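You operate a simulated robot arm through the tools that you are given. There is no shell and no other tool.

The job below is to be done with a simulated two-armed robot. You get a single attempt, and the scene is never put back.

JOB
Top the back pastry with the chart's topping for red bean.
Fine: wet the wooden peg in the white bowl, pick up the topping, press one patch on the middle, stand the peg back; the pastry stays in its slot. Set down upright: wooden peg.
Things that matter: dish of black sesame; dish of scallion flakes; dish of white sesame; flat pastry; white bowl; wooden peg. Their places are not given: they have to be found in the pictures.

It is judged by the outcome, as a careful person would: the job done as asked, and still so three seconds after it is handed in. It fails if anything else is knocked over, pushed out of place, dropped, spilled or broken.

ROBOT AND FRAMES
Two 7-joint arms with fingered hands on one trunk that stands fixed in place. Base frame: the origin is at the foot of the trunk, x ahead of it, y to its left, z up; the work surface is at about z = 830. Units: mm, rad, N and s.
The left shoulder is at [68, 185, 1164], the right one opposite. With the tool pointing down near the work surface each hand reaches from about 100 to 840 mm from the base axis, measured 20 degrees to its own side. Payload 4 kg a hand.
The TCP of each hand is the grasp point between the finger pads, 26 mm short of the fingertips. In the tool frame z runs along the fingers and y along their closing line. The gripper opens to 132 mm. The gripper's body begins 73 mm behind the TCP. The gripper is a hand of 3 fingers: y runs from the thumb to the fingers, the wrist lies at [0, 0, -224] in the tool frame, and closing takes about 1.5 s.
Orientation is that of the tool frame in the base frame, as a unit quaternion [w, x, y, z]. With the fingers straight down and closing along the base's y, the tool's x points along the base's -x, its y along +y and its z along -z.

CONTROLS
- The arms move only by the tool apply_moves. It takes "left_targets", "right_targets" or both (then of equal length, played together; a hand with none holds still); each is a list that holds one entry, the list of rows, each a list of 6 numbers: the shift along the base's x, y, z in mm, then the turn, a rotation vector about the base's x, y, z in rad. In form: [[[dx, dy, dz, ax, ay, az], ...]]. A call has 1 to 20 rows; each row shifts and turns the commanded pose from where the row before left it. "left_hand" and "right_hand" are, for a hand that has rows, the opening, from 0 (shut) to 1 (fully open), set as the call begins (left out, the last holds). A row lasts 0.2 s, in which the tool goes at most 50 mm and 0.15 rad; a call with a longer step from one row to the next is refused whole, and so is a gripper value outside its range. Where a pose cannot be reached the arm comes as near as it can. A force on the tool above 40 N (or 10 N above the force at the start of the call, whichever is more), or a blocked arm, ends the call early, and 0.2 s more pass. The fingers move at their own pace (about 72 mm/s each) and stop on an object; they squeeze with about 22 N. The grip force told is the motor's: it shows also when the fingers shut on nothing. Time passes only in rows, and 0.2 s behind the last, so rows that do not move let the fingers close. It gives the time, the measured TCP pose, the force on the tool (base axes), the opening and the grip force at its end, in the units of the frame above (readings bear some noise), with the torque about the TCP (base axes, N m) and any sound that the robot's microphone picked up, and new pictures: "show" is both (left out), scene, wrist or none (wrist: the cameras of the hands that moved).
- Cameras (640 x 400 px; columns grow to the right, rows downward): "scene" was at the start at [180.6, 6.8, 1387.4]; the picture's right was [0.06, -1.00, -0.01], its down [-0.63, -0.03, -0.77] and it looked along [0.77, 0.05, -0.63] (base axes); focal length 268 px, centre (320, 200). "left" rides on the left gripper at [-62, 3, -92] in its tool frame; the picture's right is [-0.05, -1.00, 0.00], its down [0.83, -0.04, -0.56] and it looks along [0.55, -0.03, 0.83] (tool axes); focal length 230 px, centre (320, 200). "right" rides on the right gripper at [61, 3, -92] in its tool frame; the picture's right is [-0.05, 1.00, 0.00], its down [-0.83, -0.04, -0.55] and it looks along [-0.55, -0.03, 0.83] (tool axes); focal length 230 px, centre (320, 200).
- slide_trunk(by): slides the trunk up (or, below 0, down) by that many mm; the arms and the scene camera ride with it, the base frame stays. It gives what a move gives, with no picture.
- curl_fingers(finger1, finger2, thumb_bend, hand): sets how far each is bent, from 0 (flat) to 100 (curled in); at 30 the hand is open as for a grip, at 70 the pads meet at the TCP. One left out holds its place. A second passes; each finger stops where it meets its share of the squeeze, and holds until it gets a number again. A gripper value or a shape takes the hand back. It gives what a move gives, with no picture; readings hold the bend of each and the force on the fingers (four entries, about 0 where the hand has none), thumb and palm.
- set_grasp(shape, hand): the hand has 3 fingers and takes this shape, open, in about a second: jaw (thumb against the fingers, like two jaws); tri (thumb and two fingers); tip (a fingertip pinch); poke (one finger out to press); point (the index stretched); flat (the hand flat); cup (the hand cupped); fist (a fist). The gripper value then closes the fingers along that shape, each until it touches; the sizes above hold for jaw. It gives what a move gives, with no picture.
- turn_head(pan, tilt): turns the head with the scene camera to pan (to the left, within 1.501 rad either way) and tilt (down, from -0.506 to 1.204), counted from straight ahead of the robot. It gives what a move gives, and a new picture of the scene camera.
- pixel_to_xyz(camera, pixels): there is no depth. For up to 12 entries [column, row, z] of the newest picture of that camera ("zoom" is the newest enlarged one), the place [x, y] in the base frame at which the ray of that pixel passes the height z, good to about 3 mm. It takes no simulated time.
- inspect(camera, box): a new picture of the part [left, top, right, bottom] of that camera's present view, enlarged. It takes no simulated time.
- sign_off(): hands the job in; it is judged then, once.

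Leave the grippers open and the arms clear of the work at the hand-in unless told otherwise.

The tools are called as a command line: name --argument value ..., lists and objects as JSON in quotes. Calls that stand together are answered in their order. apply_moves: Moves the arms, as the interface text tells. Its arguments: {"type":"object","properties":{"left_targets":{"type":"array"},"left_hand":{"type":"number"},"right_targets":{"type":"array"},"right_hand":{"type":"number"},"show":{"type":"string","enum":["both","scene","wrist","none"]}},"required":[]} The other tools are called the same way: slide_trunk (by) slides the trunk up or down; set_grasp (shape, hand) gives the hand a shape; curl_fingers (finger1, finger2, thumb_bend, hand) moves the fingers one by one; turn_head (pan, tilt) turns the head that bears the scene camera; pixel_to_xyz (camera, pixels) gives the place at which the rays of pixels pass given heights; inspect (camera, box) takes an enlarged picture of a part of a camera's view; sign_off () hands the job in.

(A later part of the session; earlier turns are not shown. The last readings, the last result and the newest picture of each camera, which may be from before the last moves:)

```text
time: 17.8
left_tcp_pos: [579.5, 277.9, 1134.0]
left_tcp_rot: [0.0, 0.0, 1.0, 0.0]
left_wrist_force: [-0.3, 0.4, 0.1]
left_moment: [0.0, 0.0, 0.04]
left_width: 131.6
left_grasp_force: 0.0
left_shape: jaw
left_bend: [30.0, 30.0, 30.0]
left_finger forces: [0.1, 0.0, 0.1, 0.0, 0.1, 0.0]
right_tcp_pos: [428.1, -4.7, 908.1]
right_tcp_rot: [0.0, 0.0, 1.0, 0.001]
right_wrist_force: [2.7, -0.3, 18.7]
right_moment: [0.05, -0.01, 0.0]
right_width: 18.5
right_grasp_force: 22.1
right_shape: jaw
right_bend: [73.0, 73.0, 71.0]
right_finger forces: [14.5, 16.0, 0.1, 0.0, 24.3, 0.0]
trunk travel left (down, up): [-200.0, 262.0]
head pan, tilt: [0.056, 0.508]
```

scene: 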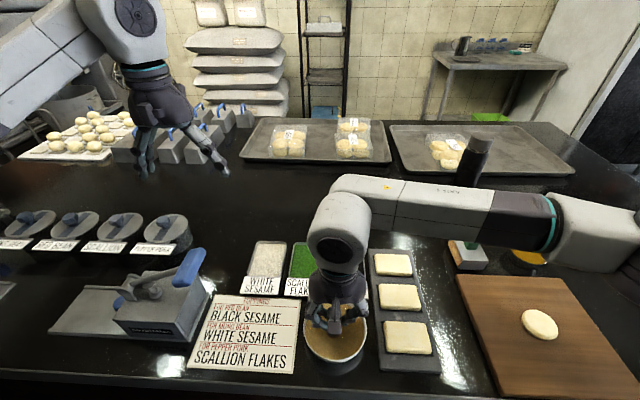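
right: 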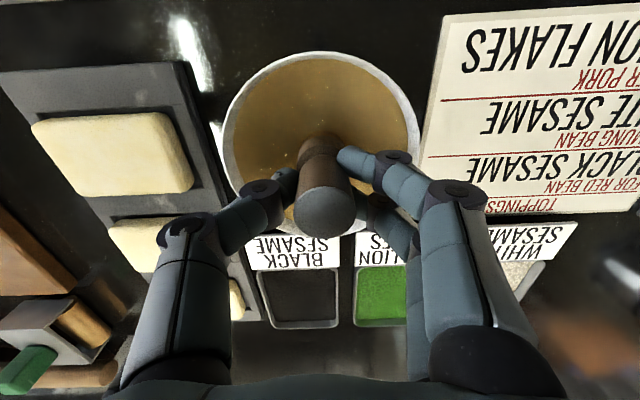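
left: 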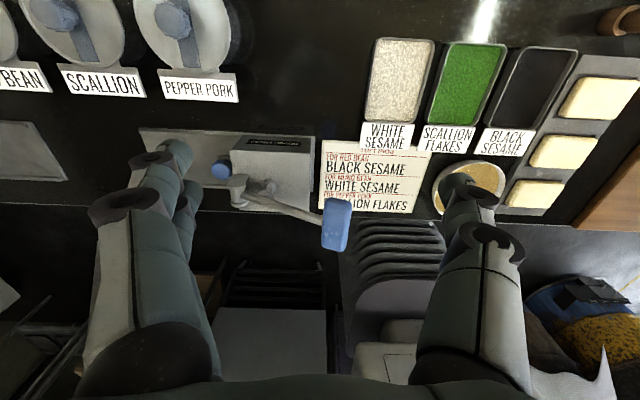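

The force rose to 19 N, so the head has touched the bowl's floor; it is wet enough. I'll lift straight out slowly and check the peg's seat in the hand.

apply_moves --right_targets '[[[0, 0, 2, 0, 0, 0], [0, 0, 2, 0, 0, 0], [0, 0, 6, 0, 0, 0], [0, 0, 10, 0, 0, 0], [0, 0, 20, 0, 0, 0], [0, 0, 25, 0, 0, 0], [0, 0, 30, 0, 0, 0], [0, 0, 0, 0, 0, 0], [0, 0, 0, 0, 0, 0]]]' --show "both"

inspect --camera "right" --box '[240, 110, 420, 260]'

inspect --camera "scene" --box '[285, 240, 395, 370]'

```text
time: 19.8
left_tcp_pos: [579.1, 276.5, 1133.2]
left_tcp_rot: [0.001, -0.001, 1.0, 0.0]
left_wrist_force: [0.3, 0.8, 0.2]
left_moment: [0.0, 0.0, -0.03]
left_width: 132.0
left_grasp_force: 0.2
left_shape: jaw
left_bend: [30.0, 30.0, 30.0]
left_finger forces: [0.0, 0.0, 0.0, 0.0, 0.0, 0.1]
right_tcp_pos: [428.8, -5.6, 1002.7]
right_tcp_rot: [-0.001, 0.0, 1.0, 0.0]
right_wrist_force: [0.2, -0.2, -0.5]
right_moment: [-0.01, -0.03, -0.01]
right_width: 17.9
right_grasp_force: 22.0
right_shape: jaw
right_bend: [73.0, 73.0, 71.0]
right_finger forces: [13.9, 13.9, 0.0, 0.0, 20.0, 0.0]
trunk travel left (down, up): [-200.0, 262.0]
head pan, tilt: [0.056, 0.508]
```

scene: 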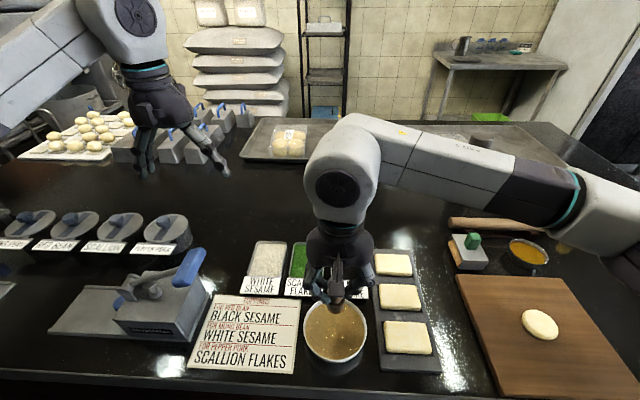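
right: 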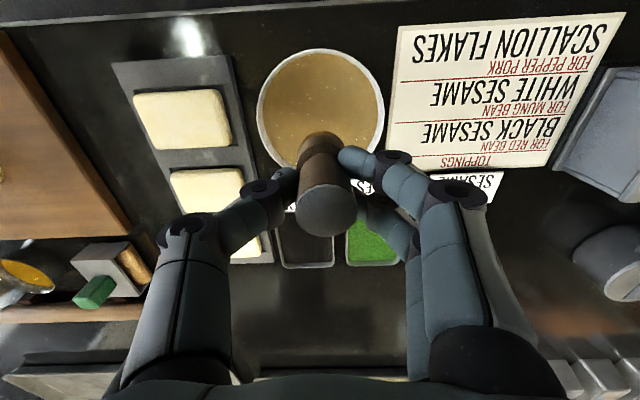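

```text
2.67 times, centred on (330, 185) of right
```

zoom: 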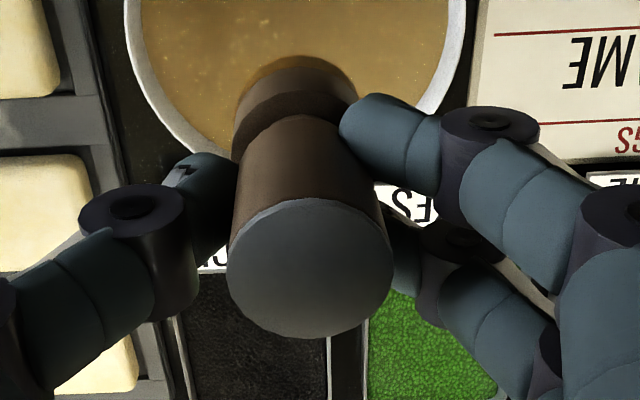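

```text
3.08 times, centred on (340, 305) of scene
```

zoom: 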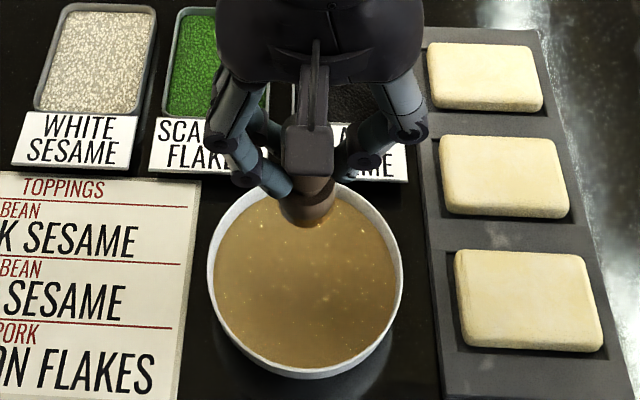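

The bowl is undisturbed and the peg sits as before. Now I'll carry it at the same height over to the black sesame dish, centre about (598, -34), and look at the dish.

apply_moves --right_targets '[[[20, -3, 0, 0, 0, 0], [40, -7, 0, 0, 0, 0], [45, -7, 0, 0, 0, 0], [40, -7, 0, 0, 0, 0], [24, -4, 0, 0, 0, 0], [0, 0, 0, 0, 0, 0]]]' --show "both"

inspect --camera "right" --box '[220, 40, 420, 240]'

inspect --camera "scene" --box '[290, 190, 420, 310]'

```text
time: 21.2
left_tcp_pos: [579.2, 277.0, 1133.6]
left_tcp_rot: [0.0, 0.0, 1.0, 0.0]
left_wrist_force: [0.9, 0.1, 0.0]
left_moment: [0.02, -0.02, -0.02]
left_width: 131.7
left_grasp_force: 0.1
left_shape: jaw
left_bend: [30.0, 30.0, 30.0]
left_finger forces: [0.1, 0.1, 0.0, 0.1, 0.1, 0.0]
right_tcp_pos: [598.2, -33.6, 1000.7]
right_tcp_rot: [0.0, -0.001, 1.0, 0.0]
right_wrist_force: [-0.3, 0.3, 0.5]
right_moment: [0.01, 0.03, -0.02]
right_width: 18.3
right_grasp_force: 22.4
right_shape: jaw
right_bend: [73.0, 73.0, 71.0]
right_finger forces: [13.9, 13.8, 0.0, 0.1, 20.0, 0.0]
trunk travel left (down, up): [-200.0, 262.0]
head pan, tilt: [0.056, 0.508]
```

scene: 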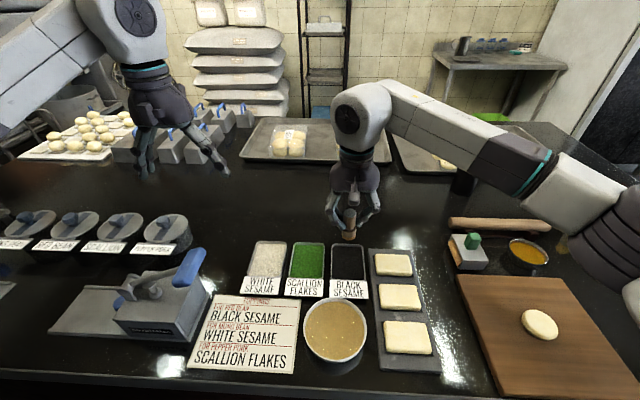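
right: 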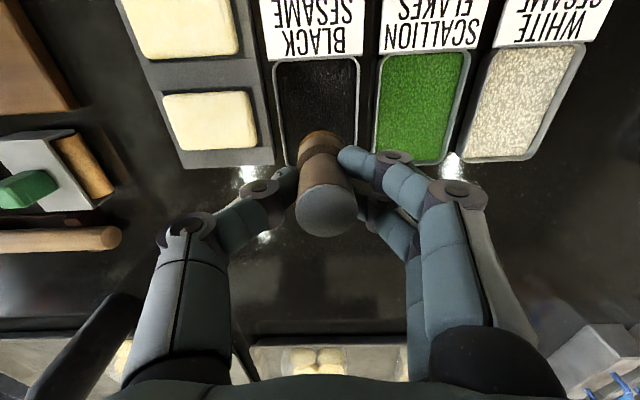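

```text
2.00 times, centred on (320, 140) of right
```

zoom: 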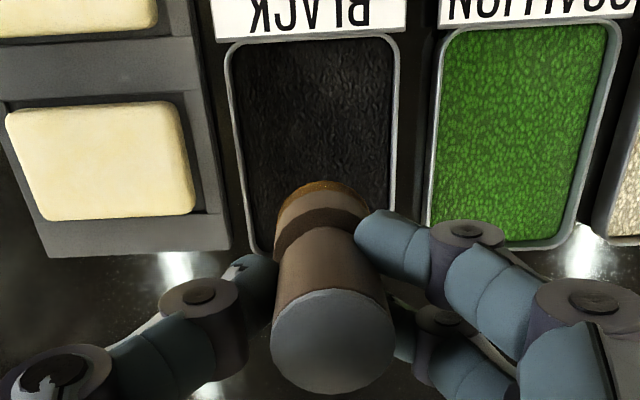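

```text
3.33 times, centred on (355, 250) of scene
```

zoom: 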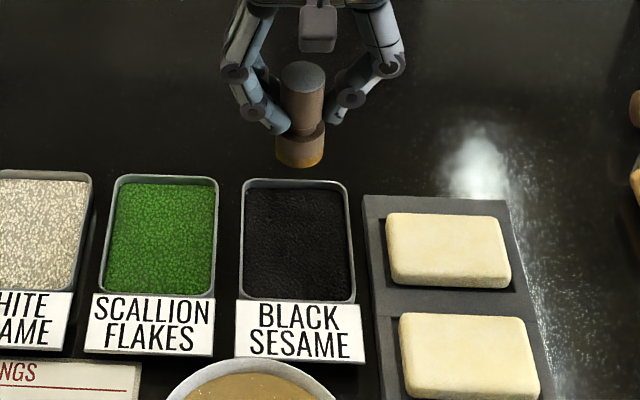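

The lower band of the head now shows a wet, amber stain in both views, so the wetting took. Next I'll locate the black dish's rim and floor under the peg.

pixel_to_xyz --camera "right" --pixels '[[272.5, 63, 840], [272.5, 63, 850], [359, 60, 840], [359, 60, 850], [284, 165, 840], [284, 165, 850], [358, 140, 840], [358, 140, 850]]'

pixel_to_xyz --camera "scene" --pixels '[[332, 244, 840], [332, 244, 850], [359, 244, 840], [359, 244, 850], [362, 280, 840], [362, 280, 850], [330, 280, 840], [330, 280, 850]]'

inspect --camera "scene" --box '[320, 235, 380, 295]'

```text
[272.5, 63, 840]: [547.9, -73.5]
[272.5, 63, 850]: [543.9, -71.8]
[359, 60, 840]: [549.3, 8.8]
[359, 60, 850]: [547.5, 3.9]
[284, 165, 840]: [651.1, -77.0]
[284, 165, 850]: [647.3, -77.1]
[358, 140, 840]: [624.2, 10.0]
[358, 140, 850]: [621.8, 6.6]
```

```text
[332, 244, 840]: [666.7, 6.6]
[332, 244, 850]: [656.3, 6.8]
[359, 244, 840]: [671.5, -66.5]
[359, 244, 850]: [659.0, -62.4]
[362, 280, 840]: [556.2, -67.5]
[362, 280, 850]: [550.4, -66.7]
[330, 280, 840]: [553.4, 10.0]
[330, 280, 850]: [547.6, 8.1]
```

```text
6.67 times, centred on (350, 265) of scene
```

zoom: 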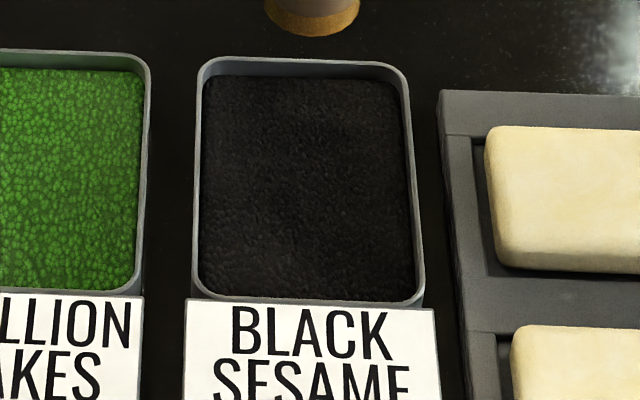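

The dish rim spans x 546–655 and y -71 to 6 at z ≈ 850, so its centre is about (600, -32). I'll lower over that centre to TCP z ≈ 908, lower face near z 852, then feel for the seeds in small steps.

apply_moves --right_targets '[[[1, 1, -30, 0, 0, 0], [1, 1, -30, 0, 0, 0], [0, 0, -20, 0, 0, 0], [0, 0, -9, 0, 0, 0], [0, 0, -4, 0, 0, 0], [0, 0, 0, 0, 0, 0]]]' --show "both"

inspect --camera "scene" --box '[310, 215, 400, 305]'

inspect --camera "right" --box '[220, 40, 420, 240]'

```text
time: 22.6
left_tcp_pos: [578.8, 277.8, 1134.3]
left_tcp_rot: [0.0, 0.0, 1.0, 0.0]
left_wrist_force: [0.1, 0.2, -0.6]
left_moment: [0.04, -0.02, -0.02]
left_width: 131.7
left_grasp_force: 0.0
left_shape: jaw
left_bend: [30.0, 30.0, 30.0]
left_finger forces: [0.0, 0.0, 0.1, 0.0, 0.1, 0.0]
right_tcp_pos: [599.1, -30.7, 908.9]
right_tcp_rot: [0.001, 0.0, 1.0, 0.0]
right_wrist_force: [-0.2, -0.4, -1.2]
right_moment: [-0.04, 0.0, -0.04]
right_width: 18.3
right_grasp_force: 22.1
right_shape: jaw
right_bend: [73.0, 73.0, 71.0]
right_finger forces: [13.9, 13.9, 0.0, 0.0, 19.9, 0.0]
trunk travel left (down, up): [-200.0, 262.0]
head pan, tilt: [0.056, 0.508]
```

scene: 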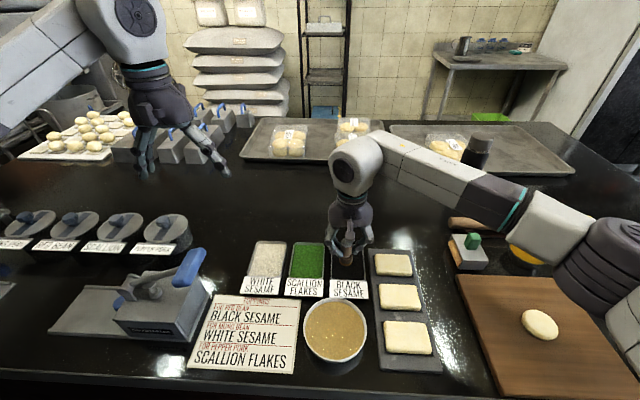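
right: 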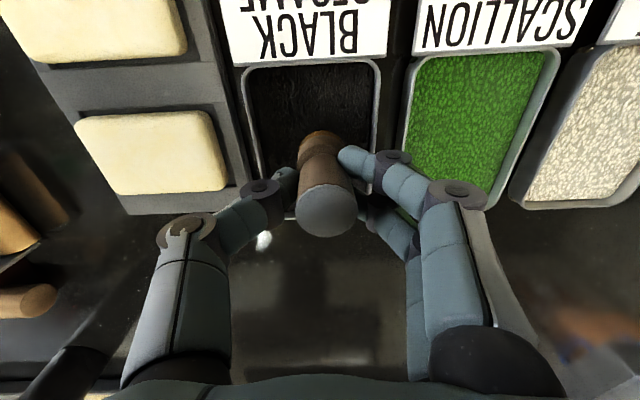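

```text
4.44 times, centred on (355, 260) of scene
```

zoom: 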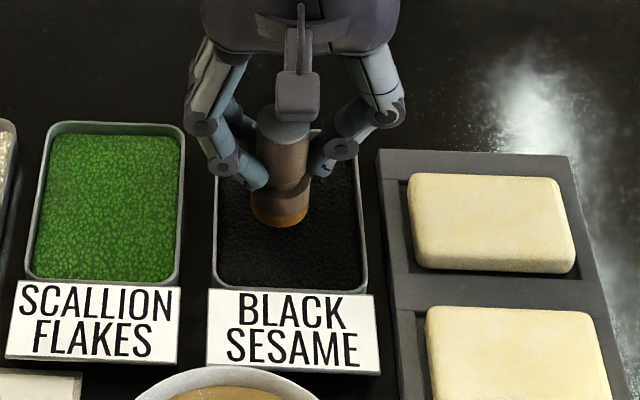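

```text
2.00 times, centred on (320, 140) of right
```

zoom: 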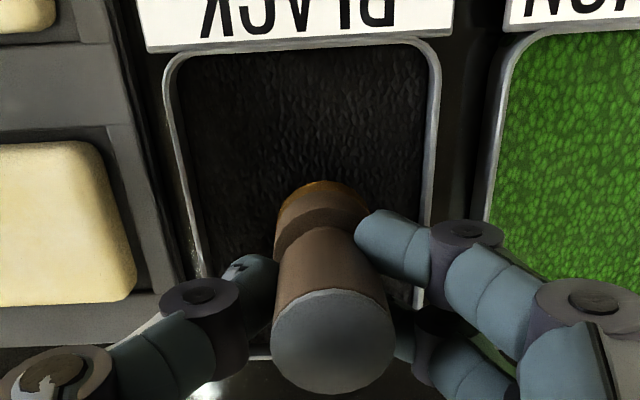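

There's no contact yet at lower face z ≈ 853. I'll creep down 5 mm more in small rows and read the force.

apply_moves --right_targets '[[[0, 0, -2, 0, 0, 0], [0, 0, -2, 0, 0, 0], [0, 0, -1, 0, 0, 0], [0, 0, 0, 0, 0, 0]]]' --show "none"

```text
time: 23.6
left_tcp_pos: [579.1, 278.6, 1134.5]
left_tcp_rot: [-0.001, 0.001, 1.0, 0.0]
left_wrist_force: [-0.6, 0.8, 0.3]
left_moment: [0.01, 0.02, -0.01]
left_width: 131.8
left_grasp_force: 0.1
left_shape: jaw
left_bend: [30.0, 30.0, 30.0]
left_finger forces: [0.0, 0.1, 0.0, 0.0, 0.1, 0.0]
right_tcp_pos: [598.6, -31.3, 904.6]
right_tcp_rot: [-0.001, 0.0, 1.0, 0.0]
right_wrist_force: [-0.3, -0.7, -0.4]
right_moment: [0.03, -0.04, 0.0]
right_width: 17.8
right_grasp_force: 22.0
right_shape: jaw
right_bend: [73.0, 73.0, 71.0]
right_finger forces: [13.9, 13.8, 0.0, 0.0, 20.0, 0.0]
trunk travel left (down, up): [-200.0, 262.0]
head pan, tilt: [0.056, 0.508]
```

There's still no contact (force near zero, lower face ≈ z 848). I'll go another 3 mm.

apply_moves --right_targets '[[[0, 0, -1.5, 0, 0, 0], [0, 0, -1.5, 0, 0, 0], [0, 0, 0, 0, 0, 0]]]' --show "none"

```text
time: 24.4
left_tcp_pos: [578.5, 277.9, 1134.3]
left_tcp_rot: [0.0, 0.0, 1.0, 0.0]
left_wrist_force: [0.4, -0.3, -0.2]
left_moment: [0.03, -0.02, 0.02]
left_width: 131.8
left_grasp_force: 0.0
left_shape: jaw
left_bend: [30.0, 30.0, 30.0]
left_finger forces: [0.0, 0.0, 0.1, 0.0, 0.0, 0.1]
right_tcp_pos: [599.9, -31.8, 900.9]
right_tcp_rot: [-0.002, 0.001, 1.0, 0.0]
right_wrist_force: [0.3, 0.4, -0.5]
right_moment: [0.0, -0.01, -0.02]
right_width: 18.1
right_grasp_force: 21.9
right_shape: jaw
right_bend: [73.0, 73.0, 71.0]
right_finger forces: [13.9, 13.9, 0.0, 0.0, 19.9, 0.0]
trunk travel left (down, up): [-200.0, 262.0]
head pan, tilt: [0.056, 0.508]
```

There's still no contact at lower face ≈ z 845. I'll take another 2.5 mm down, with a picture.

apply_moves --right_targets '[[[0, 0, -1, 0, 0, 0], [0, 0, -1.5, 0, 0, 0], [0, 0, 0, 0, 0, 0]]]' --show "wrist"

inspect --camera "scene" --box '[310, 225, 390, 305]'

```text
time: 25.2
left_tcp_pos: [578.5, 277.5, 1134.9]
left_tcp_rot: [0.0, 0.001, 1.0, 0.0]
left_wrist_force: [-0.2, -0.2, 0.0]
left_moment: [0.03, 0.01, -0.02]
left_width: 131.7
left_grasp_force: 0.1
left_shape: jaw
left_bend: [30.0, 30.0, 30.0]
left_finger forces: [0.1, 0.0, 0.0, 0.0, 0.0, 0.1]
right_tcp_pos: [598.7, -32.7, 898.8]
right_tcp_rot: [0.0, 0.0, 1.0, 0.0]
right_wrist_force: [1.1, -1.1, 4.3]
right_moment: [0.01, 0.04, 0.01]
right_width: 17.9
right_grasp_force: 21.8
right_shape: jaw
right_bend: [73.0, 73.0, 71.0]
right_finger forces: [14.0, 13.8, 0.1, 0.0, 20.7, 0.0]
trunk travel left (down, up): [-200.0, 262.0]
head pan, tilt: [0.056, 0.508]
```

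right: 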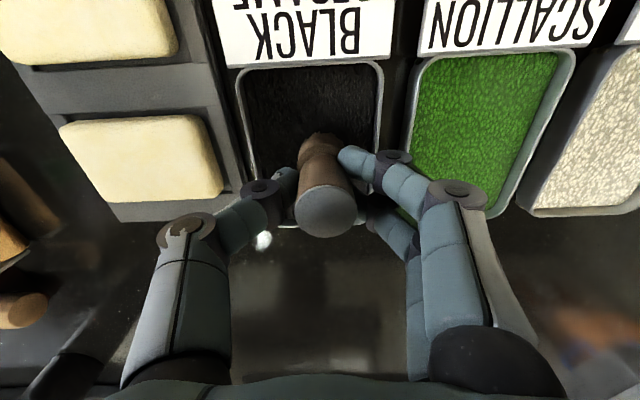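

```text
5.00 times, centred on (350, 265) of scene
```

zoom: 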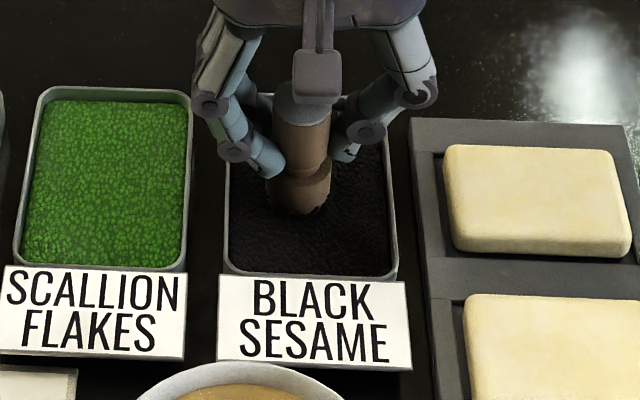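

The head is sunk in the seeds (the amber band is covered) and pressing at about 4 N. I'll press a touch more and hold for a moment.

apply_moves --right_targets '[[[0, 0, -0.6, 0, 0, 0], [0, 0, 0, 0, 0, 0], [0, 0, 0, 0, 0, 0]]]' --show "none"

```text
time: 26.0
left_tcp_pos: [579.1, 277.6, 1133.2]
left_tcp_rot: [0.0, 0.0, 1.0, 0.0]
left_wrist_force: [-0.4, 0.1, 0.4]
left_moment: [0.0, 0.04, 0.0]
left_width: 131.9
left_grasp_force: 0.0
left_shape: jaw
left_bend: [30.0, 30.0, 30.0]
left_finger forces: [0.0, 0.1, 0.1, 0.1, 0.1, 0.1]
right_tcp_pos: [598.3, -31.4, 899.5]
right_tcp_rot: [0.001, 0.001, 1.0, 0.0]
right_wrist_force: [0.9, -1.1, 7.1]
right_moment: [0.03, 0.0, -0.02]
right_width: 18.1
right_grasp_force: 22.4
right_shape: jaw
right_bend: [73.0, 73.0, 71.0]
right_finger forces: [14.1, 14.3, 0.1, 0.0, 21.0, 0.0]
trunk travel left (down, up): [-200.0, 262.0]
head pan, tilt: [0.056, 0.508]
```

That is about 7 N of pressing. I'll now lift straight up out of the dish slowly, then look at the head's lower end.

apply_moves --right_targets '[[[0, 0, 1, 0, 0, 0], [0, 0, 2, 0, 0, 0], [0, 0, 5, 0, 0, 0], [0, 0, 10, 0, 0, 0], [0, 0, 20, 0, 0, 0], [0, 0, 30, 0, 0, 0], [0, 0, 35, 0, 0, 0], [0, 0, 0, 0, 0, 0]]]' --show "both"

inspect --camera "scene" --box '[310, 195, 400, 285]'

inspect --camera "right" --box '[240, 90, 400, 250]'

```text
time: 27.8
left_tcp_pos: [579.0, 278.0, 1133.1]
left_tcp_rot: [0.0, 0.0, 1.0, 0.0]
left_wrist_force: [-0.5, -0.7, -0.3]
left_moment: [-0.01, 0.0, 0.0]
left_width: 132.1
left_grasp_force: 0.1
left_shape: jaw
left_bend: [30.0, 30.0, 30.0]
left_finger forces: [0.0, 0.1, 0.0, 0.0, 0.0, 0.1]
right_tcp_pos: [599.2, -32.9, 1001.6]
right_tcp_rot: [0.0, -0.001, 1.0, 0.0]
right_wrist_force: [-0.6, 0.4, -1.7]
right_moment: [-0.01, 0.0, -0.03]
right_width: 18.0
right_grasp_force: 21.8
right_shape: jaw
right_bend: [73.0, 73.0, 71.0]
right_finger forces: [14.1, 13.8, 0.0, 0.0, 19.9, 0.0]
trunk travel left (down, up): [-200.0, 262.0]
head pan, tilt: [0.056, 0.508]
```

scene: 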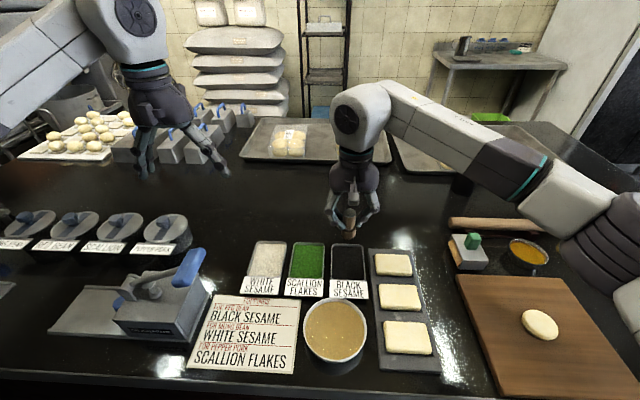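
right: 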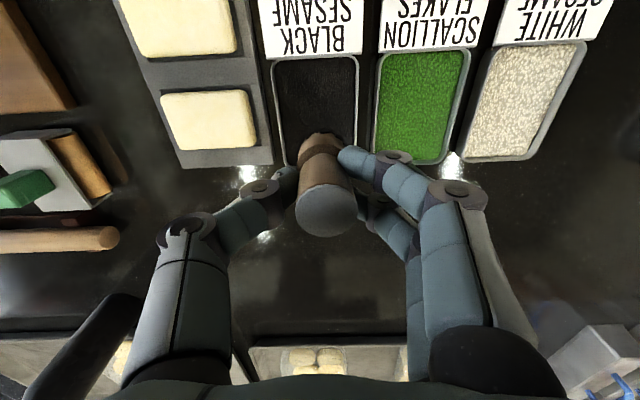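

```text
4.44 times, centred on (355, 240) of scene
```

zoom: 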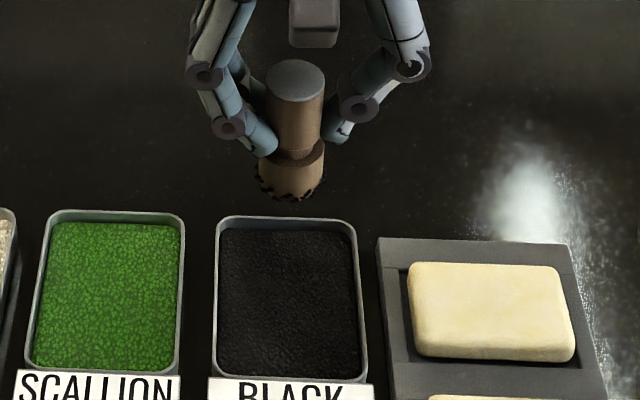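

```text
2.50 times, centred on (320, 170) of right
```

zoom: 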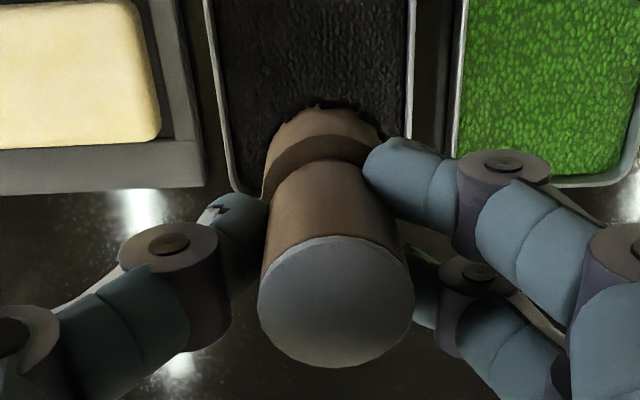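

Black seeds now rim the head's lower face, so it is loaded. Next I'll triangulate the back pastry's top: in the scene it is centred at about (393, 264), and in the right camera at about (211, 127).

inspect --camera "right" --box '[140, 60, 300, 190]'

inspect --camera "scene" --box '[360, 240, 430, 290]'

```text
3.08 times, centred on (220, 125) of right
```

zoom: 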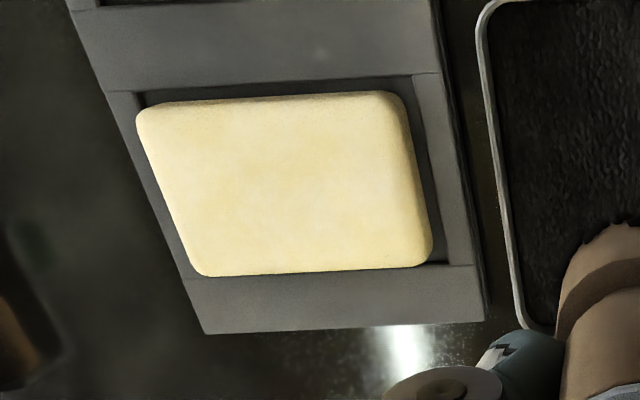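

```text
8.00 times, centred on (395, 265) of scene
```

zoom: 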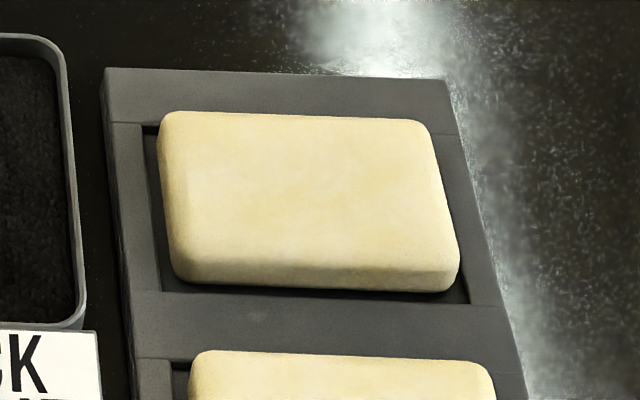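

I'll convert matching corners of the pastry's top face in both pictures at candidate heights.

pixel_to_xyz --camera "scene" --pixels '[[375.6, 254.1, 845], [375.6, 254.1, 855], [408.1, 255, 845], [408.1, 255, 855], [411.9, 273.1, 845], [411.9, 273.1, 855], [377.3, 272.8, 845], [377.3, 272.8, 855], [393.3, 263.6, 845], [393.3, 263.6, 850], [393.3, 263.6, 855]]'

pixel_to_xyz --camera "right" --pixels '[[255.7, 145.1, 845], [255.7, 145.1, 855], [182.7, 149.4, 845], [182.7, 149.4, 855], [161.6, 95.8, 845], [161.6, 95.8, 855], [244.4, 91.6, 845], [244.4, 91.6, 855], [211, 121, 845], [211, 121, 850], [211, 121, 855]]'

```text
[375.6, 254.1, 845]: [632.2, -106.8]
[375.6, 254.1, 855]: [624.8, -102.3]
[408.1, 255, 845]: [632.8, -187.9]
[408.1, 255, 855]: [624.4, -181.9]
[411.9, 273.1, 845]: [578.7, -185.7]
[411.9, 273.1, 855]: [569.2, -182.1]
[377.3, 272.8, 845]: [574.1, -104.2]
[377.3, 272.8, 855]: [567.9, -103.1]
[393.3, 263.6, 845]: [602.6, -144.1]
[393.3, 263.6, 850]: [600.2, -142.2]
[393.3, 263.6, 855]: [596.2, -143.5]
```

```text
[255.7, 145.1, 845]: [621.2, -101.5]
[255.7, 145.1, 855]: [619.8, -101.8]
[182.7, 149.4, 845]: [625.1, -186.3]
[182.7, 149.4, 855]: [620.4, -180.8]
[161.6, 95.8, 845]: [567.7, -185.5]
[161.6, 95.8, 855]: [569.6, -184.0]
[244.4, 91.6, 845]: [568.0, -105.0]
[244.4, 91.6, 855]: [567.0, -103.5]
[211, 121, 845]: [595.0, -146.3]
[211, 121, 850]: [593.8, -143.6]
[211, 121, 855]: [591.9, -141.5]
```

At z = 855 both views agree: top face x 568–622, y -182 to -103, centre (596, -142.5). I'll move sideways at the same height to above it, adding 0.03 rad about x to take out the peg's slight lean.

apply_moves --right_targets '[[[0, -20, 0, 0.01, 0, 0], [-1, -35, 0, 0.01, 0, 0], [-1, -35, 0, 0.01, 0, 0], [-1, -21, 0, 0, 0, 0], [0, 0, 0, 0, 0, 0]]]' --show "both"

inspect --camera "right" --box '[220, 60, 420, 240]'

inspect --camera "scene" --box '[340, 195, 440, 285]'

```text
time: 29.0
left_tcp_pos: [579.5, 278.5, 1134.1]
left_tcp_rot: [0.001, 0.0, 1.0, 0.0]
left_wrist_force: [0.7, -0.1, -0.2]
left_moment: [0.03, 0.0, -0.02]
left_width: 131.9
left_grasp_force: 0.0
left_shape: jaw
left_bend: [30.0, 30.0, 30.0]
left_finger forces: [0.0, 0.0, 0.0, 0.1, 0.0, 0.0]
right_tcp_pos: [594.5, -142.7, 1000.8]
right_tcp_rot: [-0.001, -0.001, 1.0, 0.015]
right_wrist_force: [-0.1, -0.3, 0.0]
right_moment: [0.01, 0.01, -0.02]
right_width: 17.9
right_grasp_force: 22.4
right_shape: jaw
right_bend: [73.0, 73.0, 71.0]
right_finger forces: [14.2, 13.8, 0.1, 0.0, 19.9, 0.0]
trunk travel left (down, up): [-200.0, 262.0]
head pan, tilt: [0.056, 0.508]
```

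scene: 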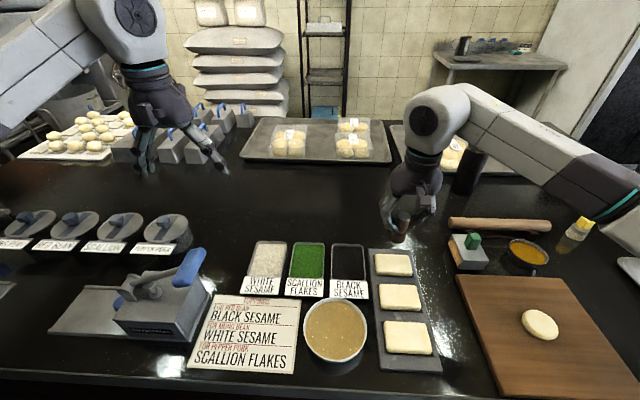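
right: 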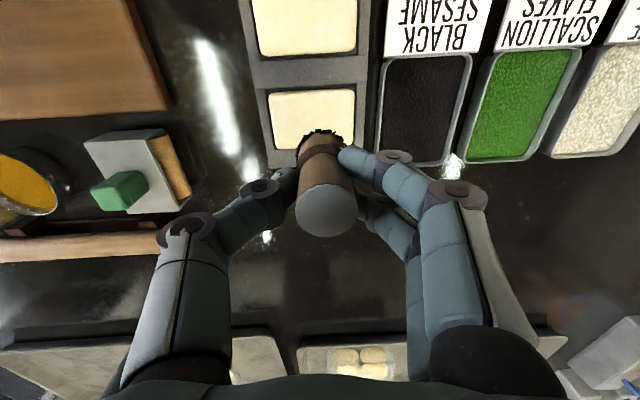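

```text
2.22 times, centred on (320, 150) of right
```

zoom: 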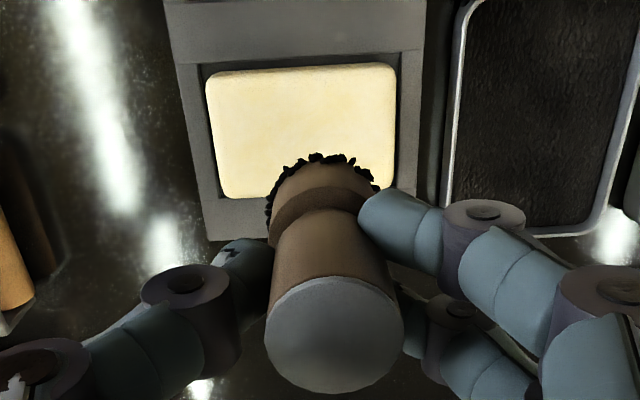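

```text
4.44 times, centred on (390, 240) of scene
```

zoom: 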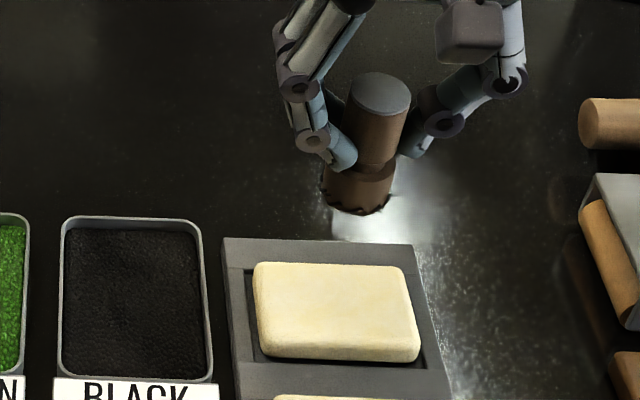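

The seeds form a dark ring around the head's face. I'll verify where the peg axis really is relative to the pastry centre with pixel readings from both cameras.

pixel_to_xyz --camera "scene" --pixels '[[403.7, 216.4, 1010], [398.3, 240, 945], [393.3, 263.6, 855]]'

pixel_to_xyz --camera "right" --pixels '[[269, 92, 855], [353, 90, 855], [275.5, 149, 855], [311.6, 123.5, 855], [326, 210, 1010], [320, 150, 945]]'

```text
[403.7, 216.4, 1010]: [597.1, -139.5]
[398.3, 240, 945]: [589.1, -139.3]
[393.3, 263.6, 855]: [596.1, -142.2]
```

```text
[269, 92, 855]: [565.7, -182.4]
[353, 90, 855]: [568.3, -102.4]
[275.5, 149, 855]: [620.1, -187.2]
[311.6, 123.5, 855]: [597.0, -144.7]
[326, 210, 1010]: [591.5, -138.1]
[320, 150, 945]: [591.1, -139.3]
```

Both cameras put the peg face at y ≈ -139.3, so it needs about 3 mm more to -y to be on the pastry's middle (596, -142.5). I'll shift and lower to TCP z ≈ 921, about 10 mm above the pastry.

apply_moves --right_targets '[[[0.5, -3, -25, 0, 0, 0], [0.5, 0, -30, 0, 0, 0], [0, 0, -16, 0, 0, 0], [0, 0, -9, 0, 0, 0], [0, 0, 0, 0, 0, 0]]]' --show "both"

inspect --camera "right" --box '[200, 40, 440, 240]'

inspect --camera "scene" --box '[340, 215, 440, 295]'

```text
time: 30.2
left_tcp_pos: [579.0, 278.5, 1134.3]
left_tcp_rot: [-0.001, 0.0, 1.0, 0.0]
left_wrist_force: [-0.8, -0.1, 0.1]
left_moment: [0.01, 0.01, 0.0]
left_width: 131.8
left_grasp_force: 0.0
left_shape: jaw
left_bend: [30.0, 30.0, 30.0]
left_finger forces: [0.0, 0.0, 0.0, 0.1, 0.0, 0.0]
right_tcp_pos: [596.4, -145.8, 920.4]
right_tcp_rot: [0.0, 0.001, 1.0, 0.015]
right_wrist_force: [-1.2, 0.2, 0.1]
right_moment: [-0.04, -0.05, 0.02]
right_width: 18.1
right_grasp_force: 22.0
right_shape: jaw
right_bend: [73.0, 73.0, 71.0]
right_finger forces: [14.2, 13.8, 0.1, 0.1, 19.9, 0.0]
trunk travel left (down, up): [-200.0, 262.0]
head pan, tilt: [0.056, 0.508]
```

scene: 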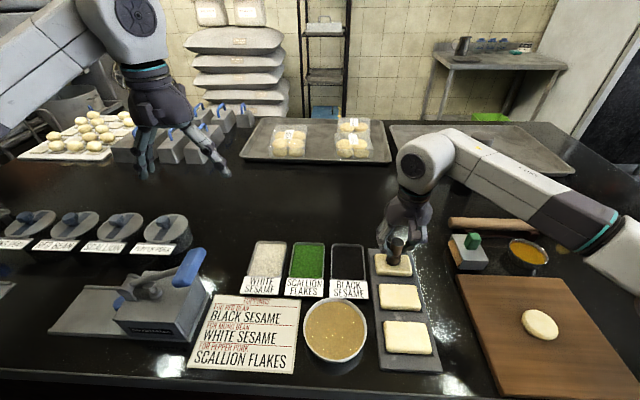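
right: 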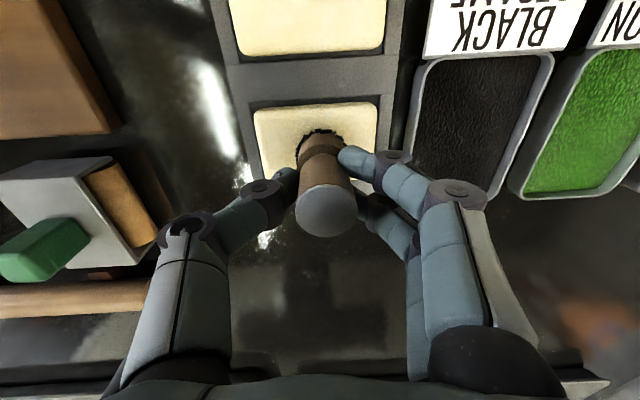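

```text
2.00 times, centred on (320, 140) of right
```

zoom: 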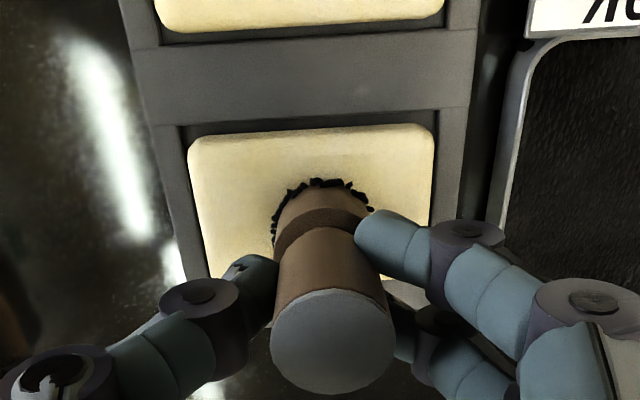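

```text
5.00 times, centred on (390, 255) of scene
```

zoom: 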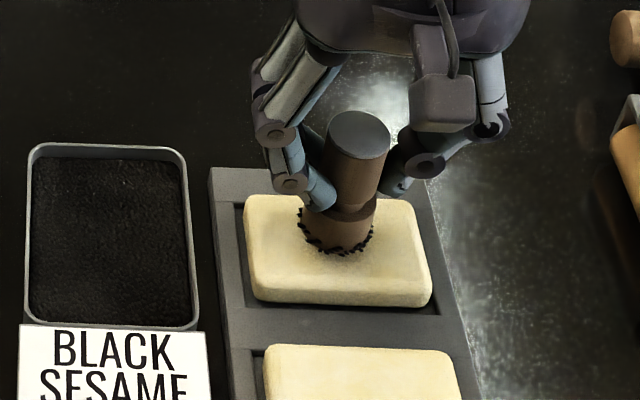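

The face hovers just above the pastry, close to its middle. I'll check the near edge of the seed ring, about (321, 131) in the right camera, against the pastry's edges.

pixel_to_xyz --camera "right" --pixels '[[321, 131, 865], [297, 155, 865], [256, 107, 855], [378, 103, 855], [317, 105, 855]]'

pixel_to_xyz --camera "scene" --pixels '[[393.6, 265.3, 865], [386, 258, 865], [401, 259, 865], [393.4, 264, 855]]'

```text
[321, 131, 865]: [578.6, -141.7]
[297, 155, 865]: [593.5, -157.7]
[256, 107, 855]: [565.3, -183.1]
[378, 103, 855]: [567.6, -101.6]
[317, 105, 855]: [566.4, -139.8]
```

```text
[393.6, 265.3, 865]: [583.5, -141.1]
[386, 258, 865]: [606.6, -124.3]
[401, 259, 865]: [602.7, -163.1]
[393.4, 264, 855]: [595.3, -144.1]
```

The ring centre averages about (597, -142), within 2 mm of the pastry's middle. I'll creep down 5 mm, then by smaller amounts until I feel contact.

apply_moves --right_targets '[[[-1, 0, -2, 0, 0, 0], [0, 0, -2, 0, 0, 0], [0, 0, -1, 0, 0, 0], [0, 0, 0, 0, 0, 0]]]' --show "none"

```text
time: 31.2
left_tcp_pos: [578.5, 276.2, 1133.0]
left_tcp_rot: [0.001, -0.001, 1.0, -0.001]
left_wrist_force: [-0.3, 0.4, 0.2]
left_moment: [-0.02, -0.02, -0.05]
left_width: 131.8
left_grasp_force: 0.0
left_shape: jaw
left_bend: [30.0, 30.0, 30.0]
left_finger forces: [0.1, 0.0, 0.0, 0.0, 0.1, 0.0]
right_tcp_pos: [596.1, -145.8, 915.1]
right_tcp_rot: [-0.001, 0.0, 1.0, 0.015]
right_wrist_force: [-0.1, 0.1, -0.5]
right_moment: [0.0, -0.04, 0.0]
right_width: 17.8
right_grasp_force: 21.8
right_shape: jaw
right_bend: [73.0, 73.0, 71.0]
right_finger forces: [14.2, 13.7, 0.1, 0.0, 19.8, 0.0]
trunk travel left (down, up): [-200.0, 262.0]
head pan, tilt: [0.056, 0.508]
```

There's no contact yet. I'll go 2.5 mm further down.

apply_moves --right_targets '[[[0, 0, -1.5, 0, 0, 0], [0, 0, -1, 0, 0, 0], [0, 0, 0, 0, 0, 0]]]' --show "none"

```text
time: 32.0
left_tcp_pos: [579.4, 277.8, 1133.8]
left_tcp_rot: [0.0, 0.001, 1.0, 0.001]
left_wrist_force: [0.4, -0.9, -0.5]
left_moment: [0.01, 0.0, -0.02]
left_width: 131.7
left_grasp_force: 0.1
left_shape: jaw
left_bend: [30.0, 30.0, 30.0]
left_finger forces: [0.0, 0.0, 0.0, 0.1, 0.0, 0.0]
right_tcp_pos: [595.7, -146.6, 913.8]
right_tcp_rot: [0.001, 0.0, 1.0, 0.015]
right_wrist_force: [0.3, -0.3, 0.1]
right_moment: [0.0, 0.0, 0.02]
right_width: 18.0
right_grasp_force: 22.2
right_shape: jaw
right_bend: [73.0, 73.0, 71.0]
right_finger forces: [14.1, 13.8, 0.1, 0.0, 19.9, 0.0]
trunk travel left (down, up): [-200.0, 262.0]
head pan, tilt: [0.056, 0.508]
```

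There's still no contact at TCP z ≈ 913. Another 1.5 mm down.

apply_moves --right_targets '[[[0, 0, -1, 0, 0, 0], [0, 0, -0.5, 0, 0, 0], [0, 0, 0, 0, 0, 0]]]' --show "none"

```text
time: 32.8
left_tcp_pos: [578.4, 276.8, 1134.1]
left_tcp_rot: [0.0, 0.0, 1.0, 0.0]
left_wrist_force: [0.0, -1.0, -0.3]
left_moment: [0.02, 0.01, 0.0]
left_width: 131.9
left_grasp_force: 0.1
left_shape: jaw
left_bend: [30.0, 30.0, 30.0]
left_finger forces: [0.0, 0.1, 0.0, 0.0, 0.0, 0.1]
right_tcp_pos: [595.1, -145.6, 912.5]
right_tcp_rot: [0.0, 0.0, 1.0, 0.015]
right_wrist_force: [1.8, -0.1, 7.4]
right_moment: [-0.03, -0.01, 0.01]
right_width: 17.7
right_grasp_force: 21.9
right_shape: jaw
right_bend: [73.0, 73.0, 71.0]
right_finger forces: [14.4, 15.2, 0.0, 0.0, 21.3, 0.0]
trunk travel left (down, up): [-200.0, 262.0]
head pan, tilt: [0.056, 0.508]
```

Contact at 7.4 N. I'll add a hair more and hold so the seeds transfer, then look before lifting.

apply_moves --right_targets '[[[0, 0, -0.4, 0, 0, 0], [0, 0, 0, 0, 0, 0], [0, 0, 0, 0, 0, 0]]]' --show "scene"

inspect --camera "scene" --box '[340, 215, 440, 295]'

```text
time: 33.6
left_tcp_pos: [577.7, 277.5, 1132.8]
left_tcp_rot: [0.0, 0.0, 1.0, 0.0]
left_wrist_force: [0.4, 1.2, 0.0]
left_moment: [-0.01, 0.0, 0.03]
left_width: 132.1
left_grasp_force: 0.0
left_shape: jaw
left_bend: [30.0, 30.0, 30.0]
left_finger forces: [0.0, 0.0, 0.0, 0.0, 0.1, 0.1]
right_tcp_pos: [594.4, -145.4, 911.5]
right_tcp_rot: [0.0, 0.001, 1.0, 0.014]
right_wrist_force: [3.0, -1.2, 13.2]
right_moment: [0.03, -0.05, 0.02]
right_width: 18.6
right_grasp_force: 21.5
right_shape: jaw
right_bend: [73.0, 73.0, 71.0]
right_finger forces: [14.4, 15.6, 0.1, 0.0, 22.8, 0.0]
trunk travel left (down, up): [-200.0, 262.0]
head pan, tilt: [0.056, 0.508]
```

scene: 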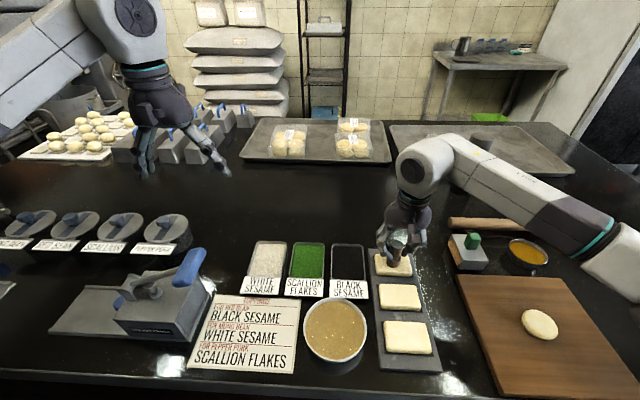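

```text
5.00 times, centred on (390, 255) of scene
```

zoom: 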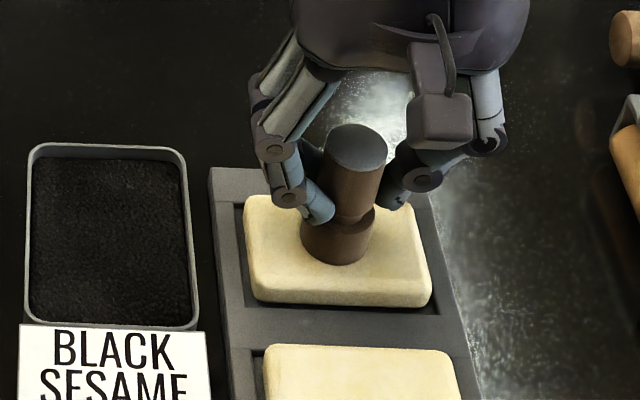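

It's pressed at 13 N in the middle, with the pastry still seated in its slot. I'll lift straight up slowly and check the patch.

apply_moves --right_targets '[[[0, 0, 1, 0, 0, 0], [0, 0, 1, 0, 0, 0], [0, 0, 3, 0, 0, 0], [0, 0, 6, 0, 0, 0], [0, 0, 12, 0, 0, 0], [0, 0, 25, 0, 0, 0], [0, 0, 30, 0, 0, 0], [0, 0, 22, 0, 0, 0], [0, 0, 0, 0, 0, 0]]]' --show "both"

inspect --camera "scene" --box '[340, 195, 440, 295]'

inspect --camera "right" --box '[220, 60, 420, 240]'

```text
time: 35.6
left_tcp_pos: [579.1, 277.1, 1134.2]
left_tcp_rot: [0.0, 0.0, 1.0, -0.001]
left_wrist_force: [0.7, -0.1, 0.4]
left_moment: [0.01, 0.03, 0.02]
left_width: 131.8
left_grasp_force: 0.1
left_shape: jaw
left_bend: [30.0, 30.0, 30.0]
left_finger forces: [0.0, 0.1, 0.1, 0.0, 0.0, 0.0]
right_tcp_pos: [596.6, -145.4, 1012.2]
right_tcp_rot: [-0.001, 0.0, 1.0, 0.015]
right_wrist_force: [-0.6, 1.2, -0.2]
right_moment: [0.01, -0.02, 0.04]
right_width: 17.8
right_grasp_force: 21.7
right_shape: jaw
right_bend: [73.0, 73.0, 71.0]
right_finger forces: [14.4, 14.2, 0.1, 0.1, 20.3, 0.1]
trunk travel left (down, up): [-200.0, 262.0]
head pan, tilt: [0.056, 0.508]
```

scene: 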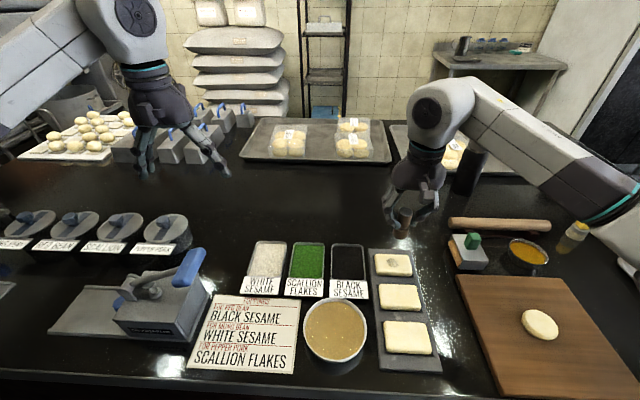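
right: 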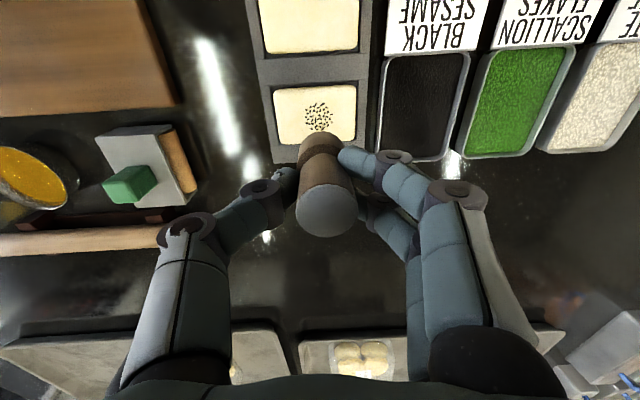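

```text
4.00 times, centred on (390, 245) of scene
```

zoom: 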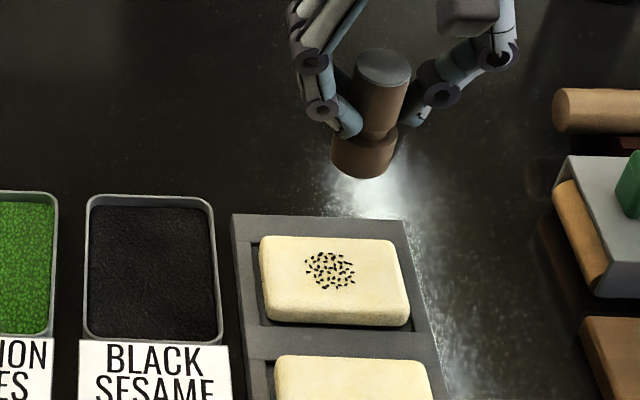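

```text
2.22 times, centred on (320, 150) of right
```

zoom: 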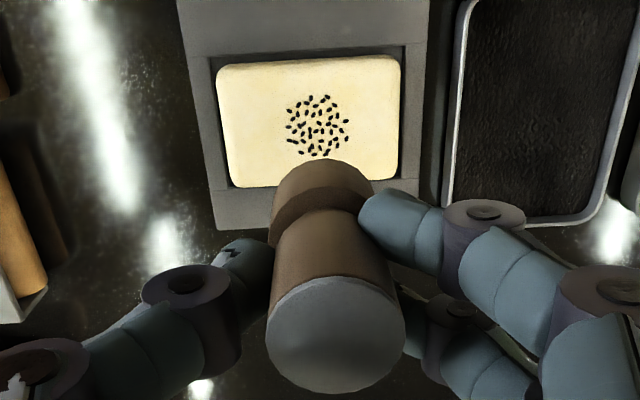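

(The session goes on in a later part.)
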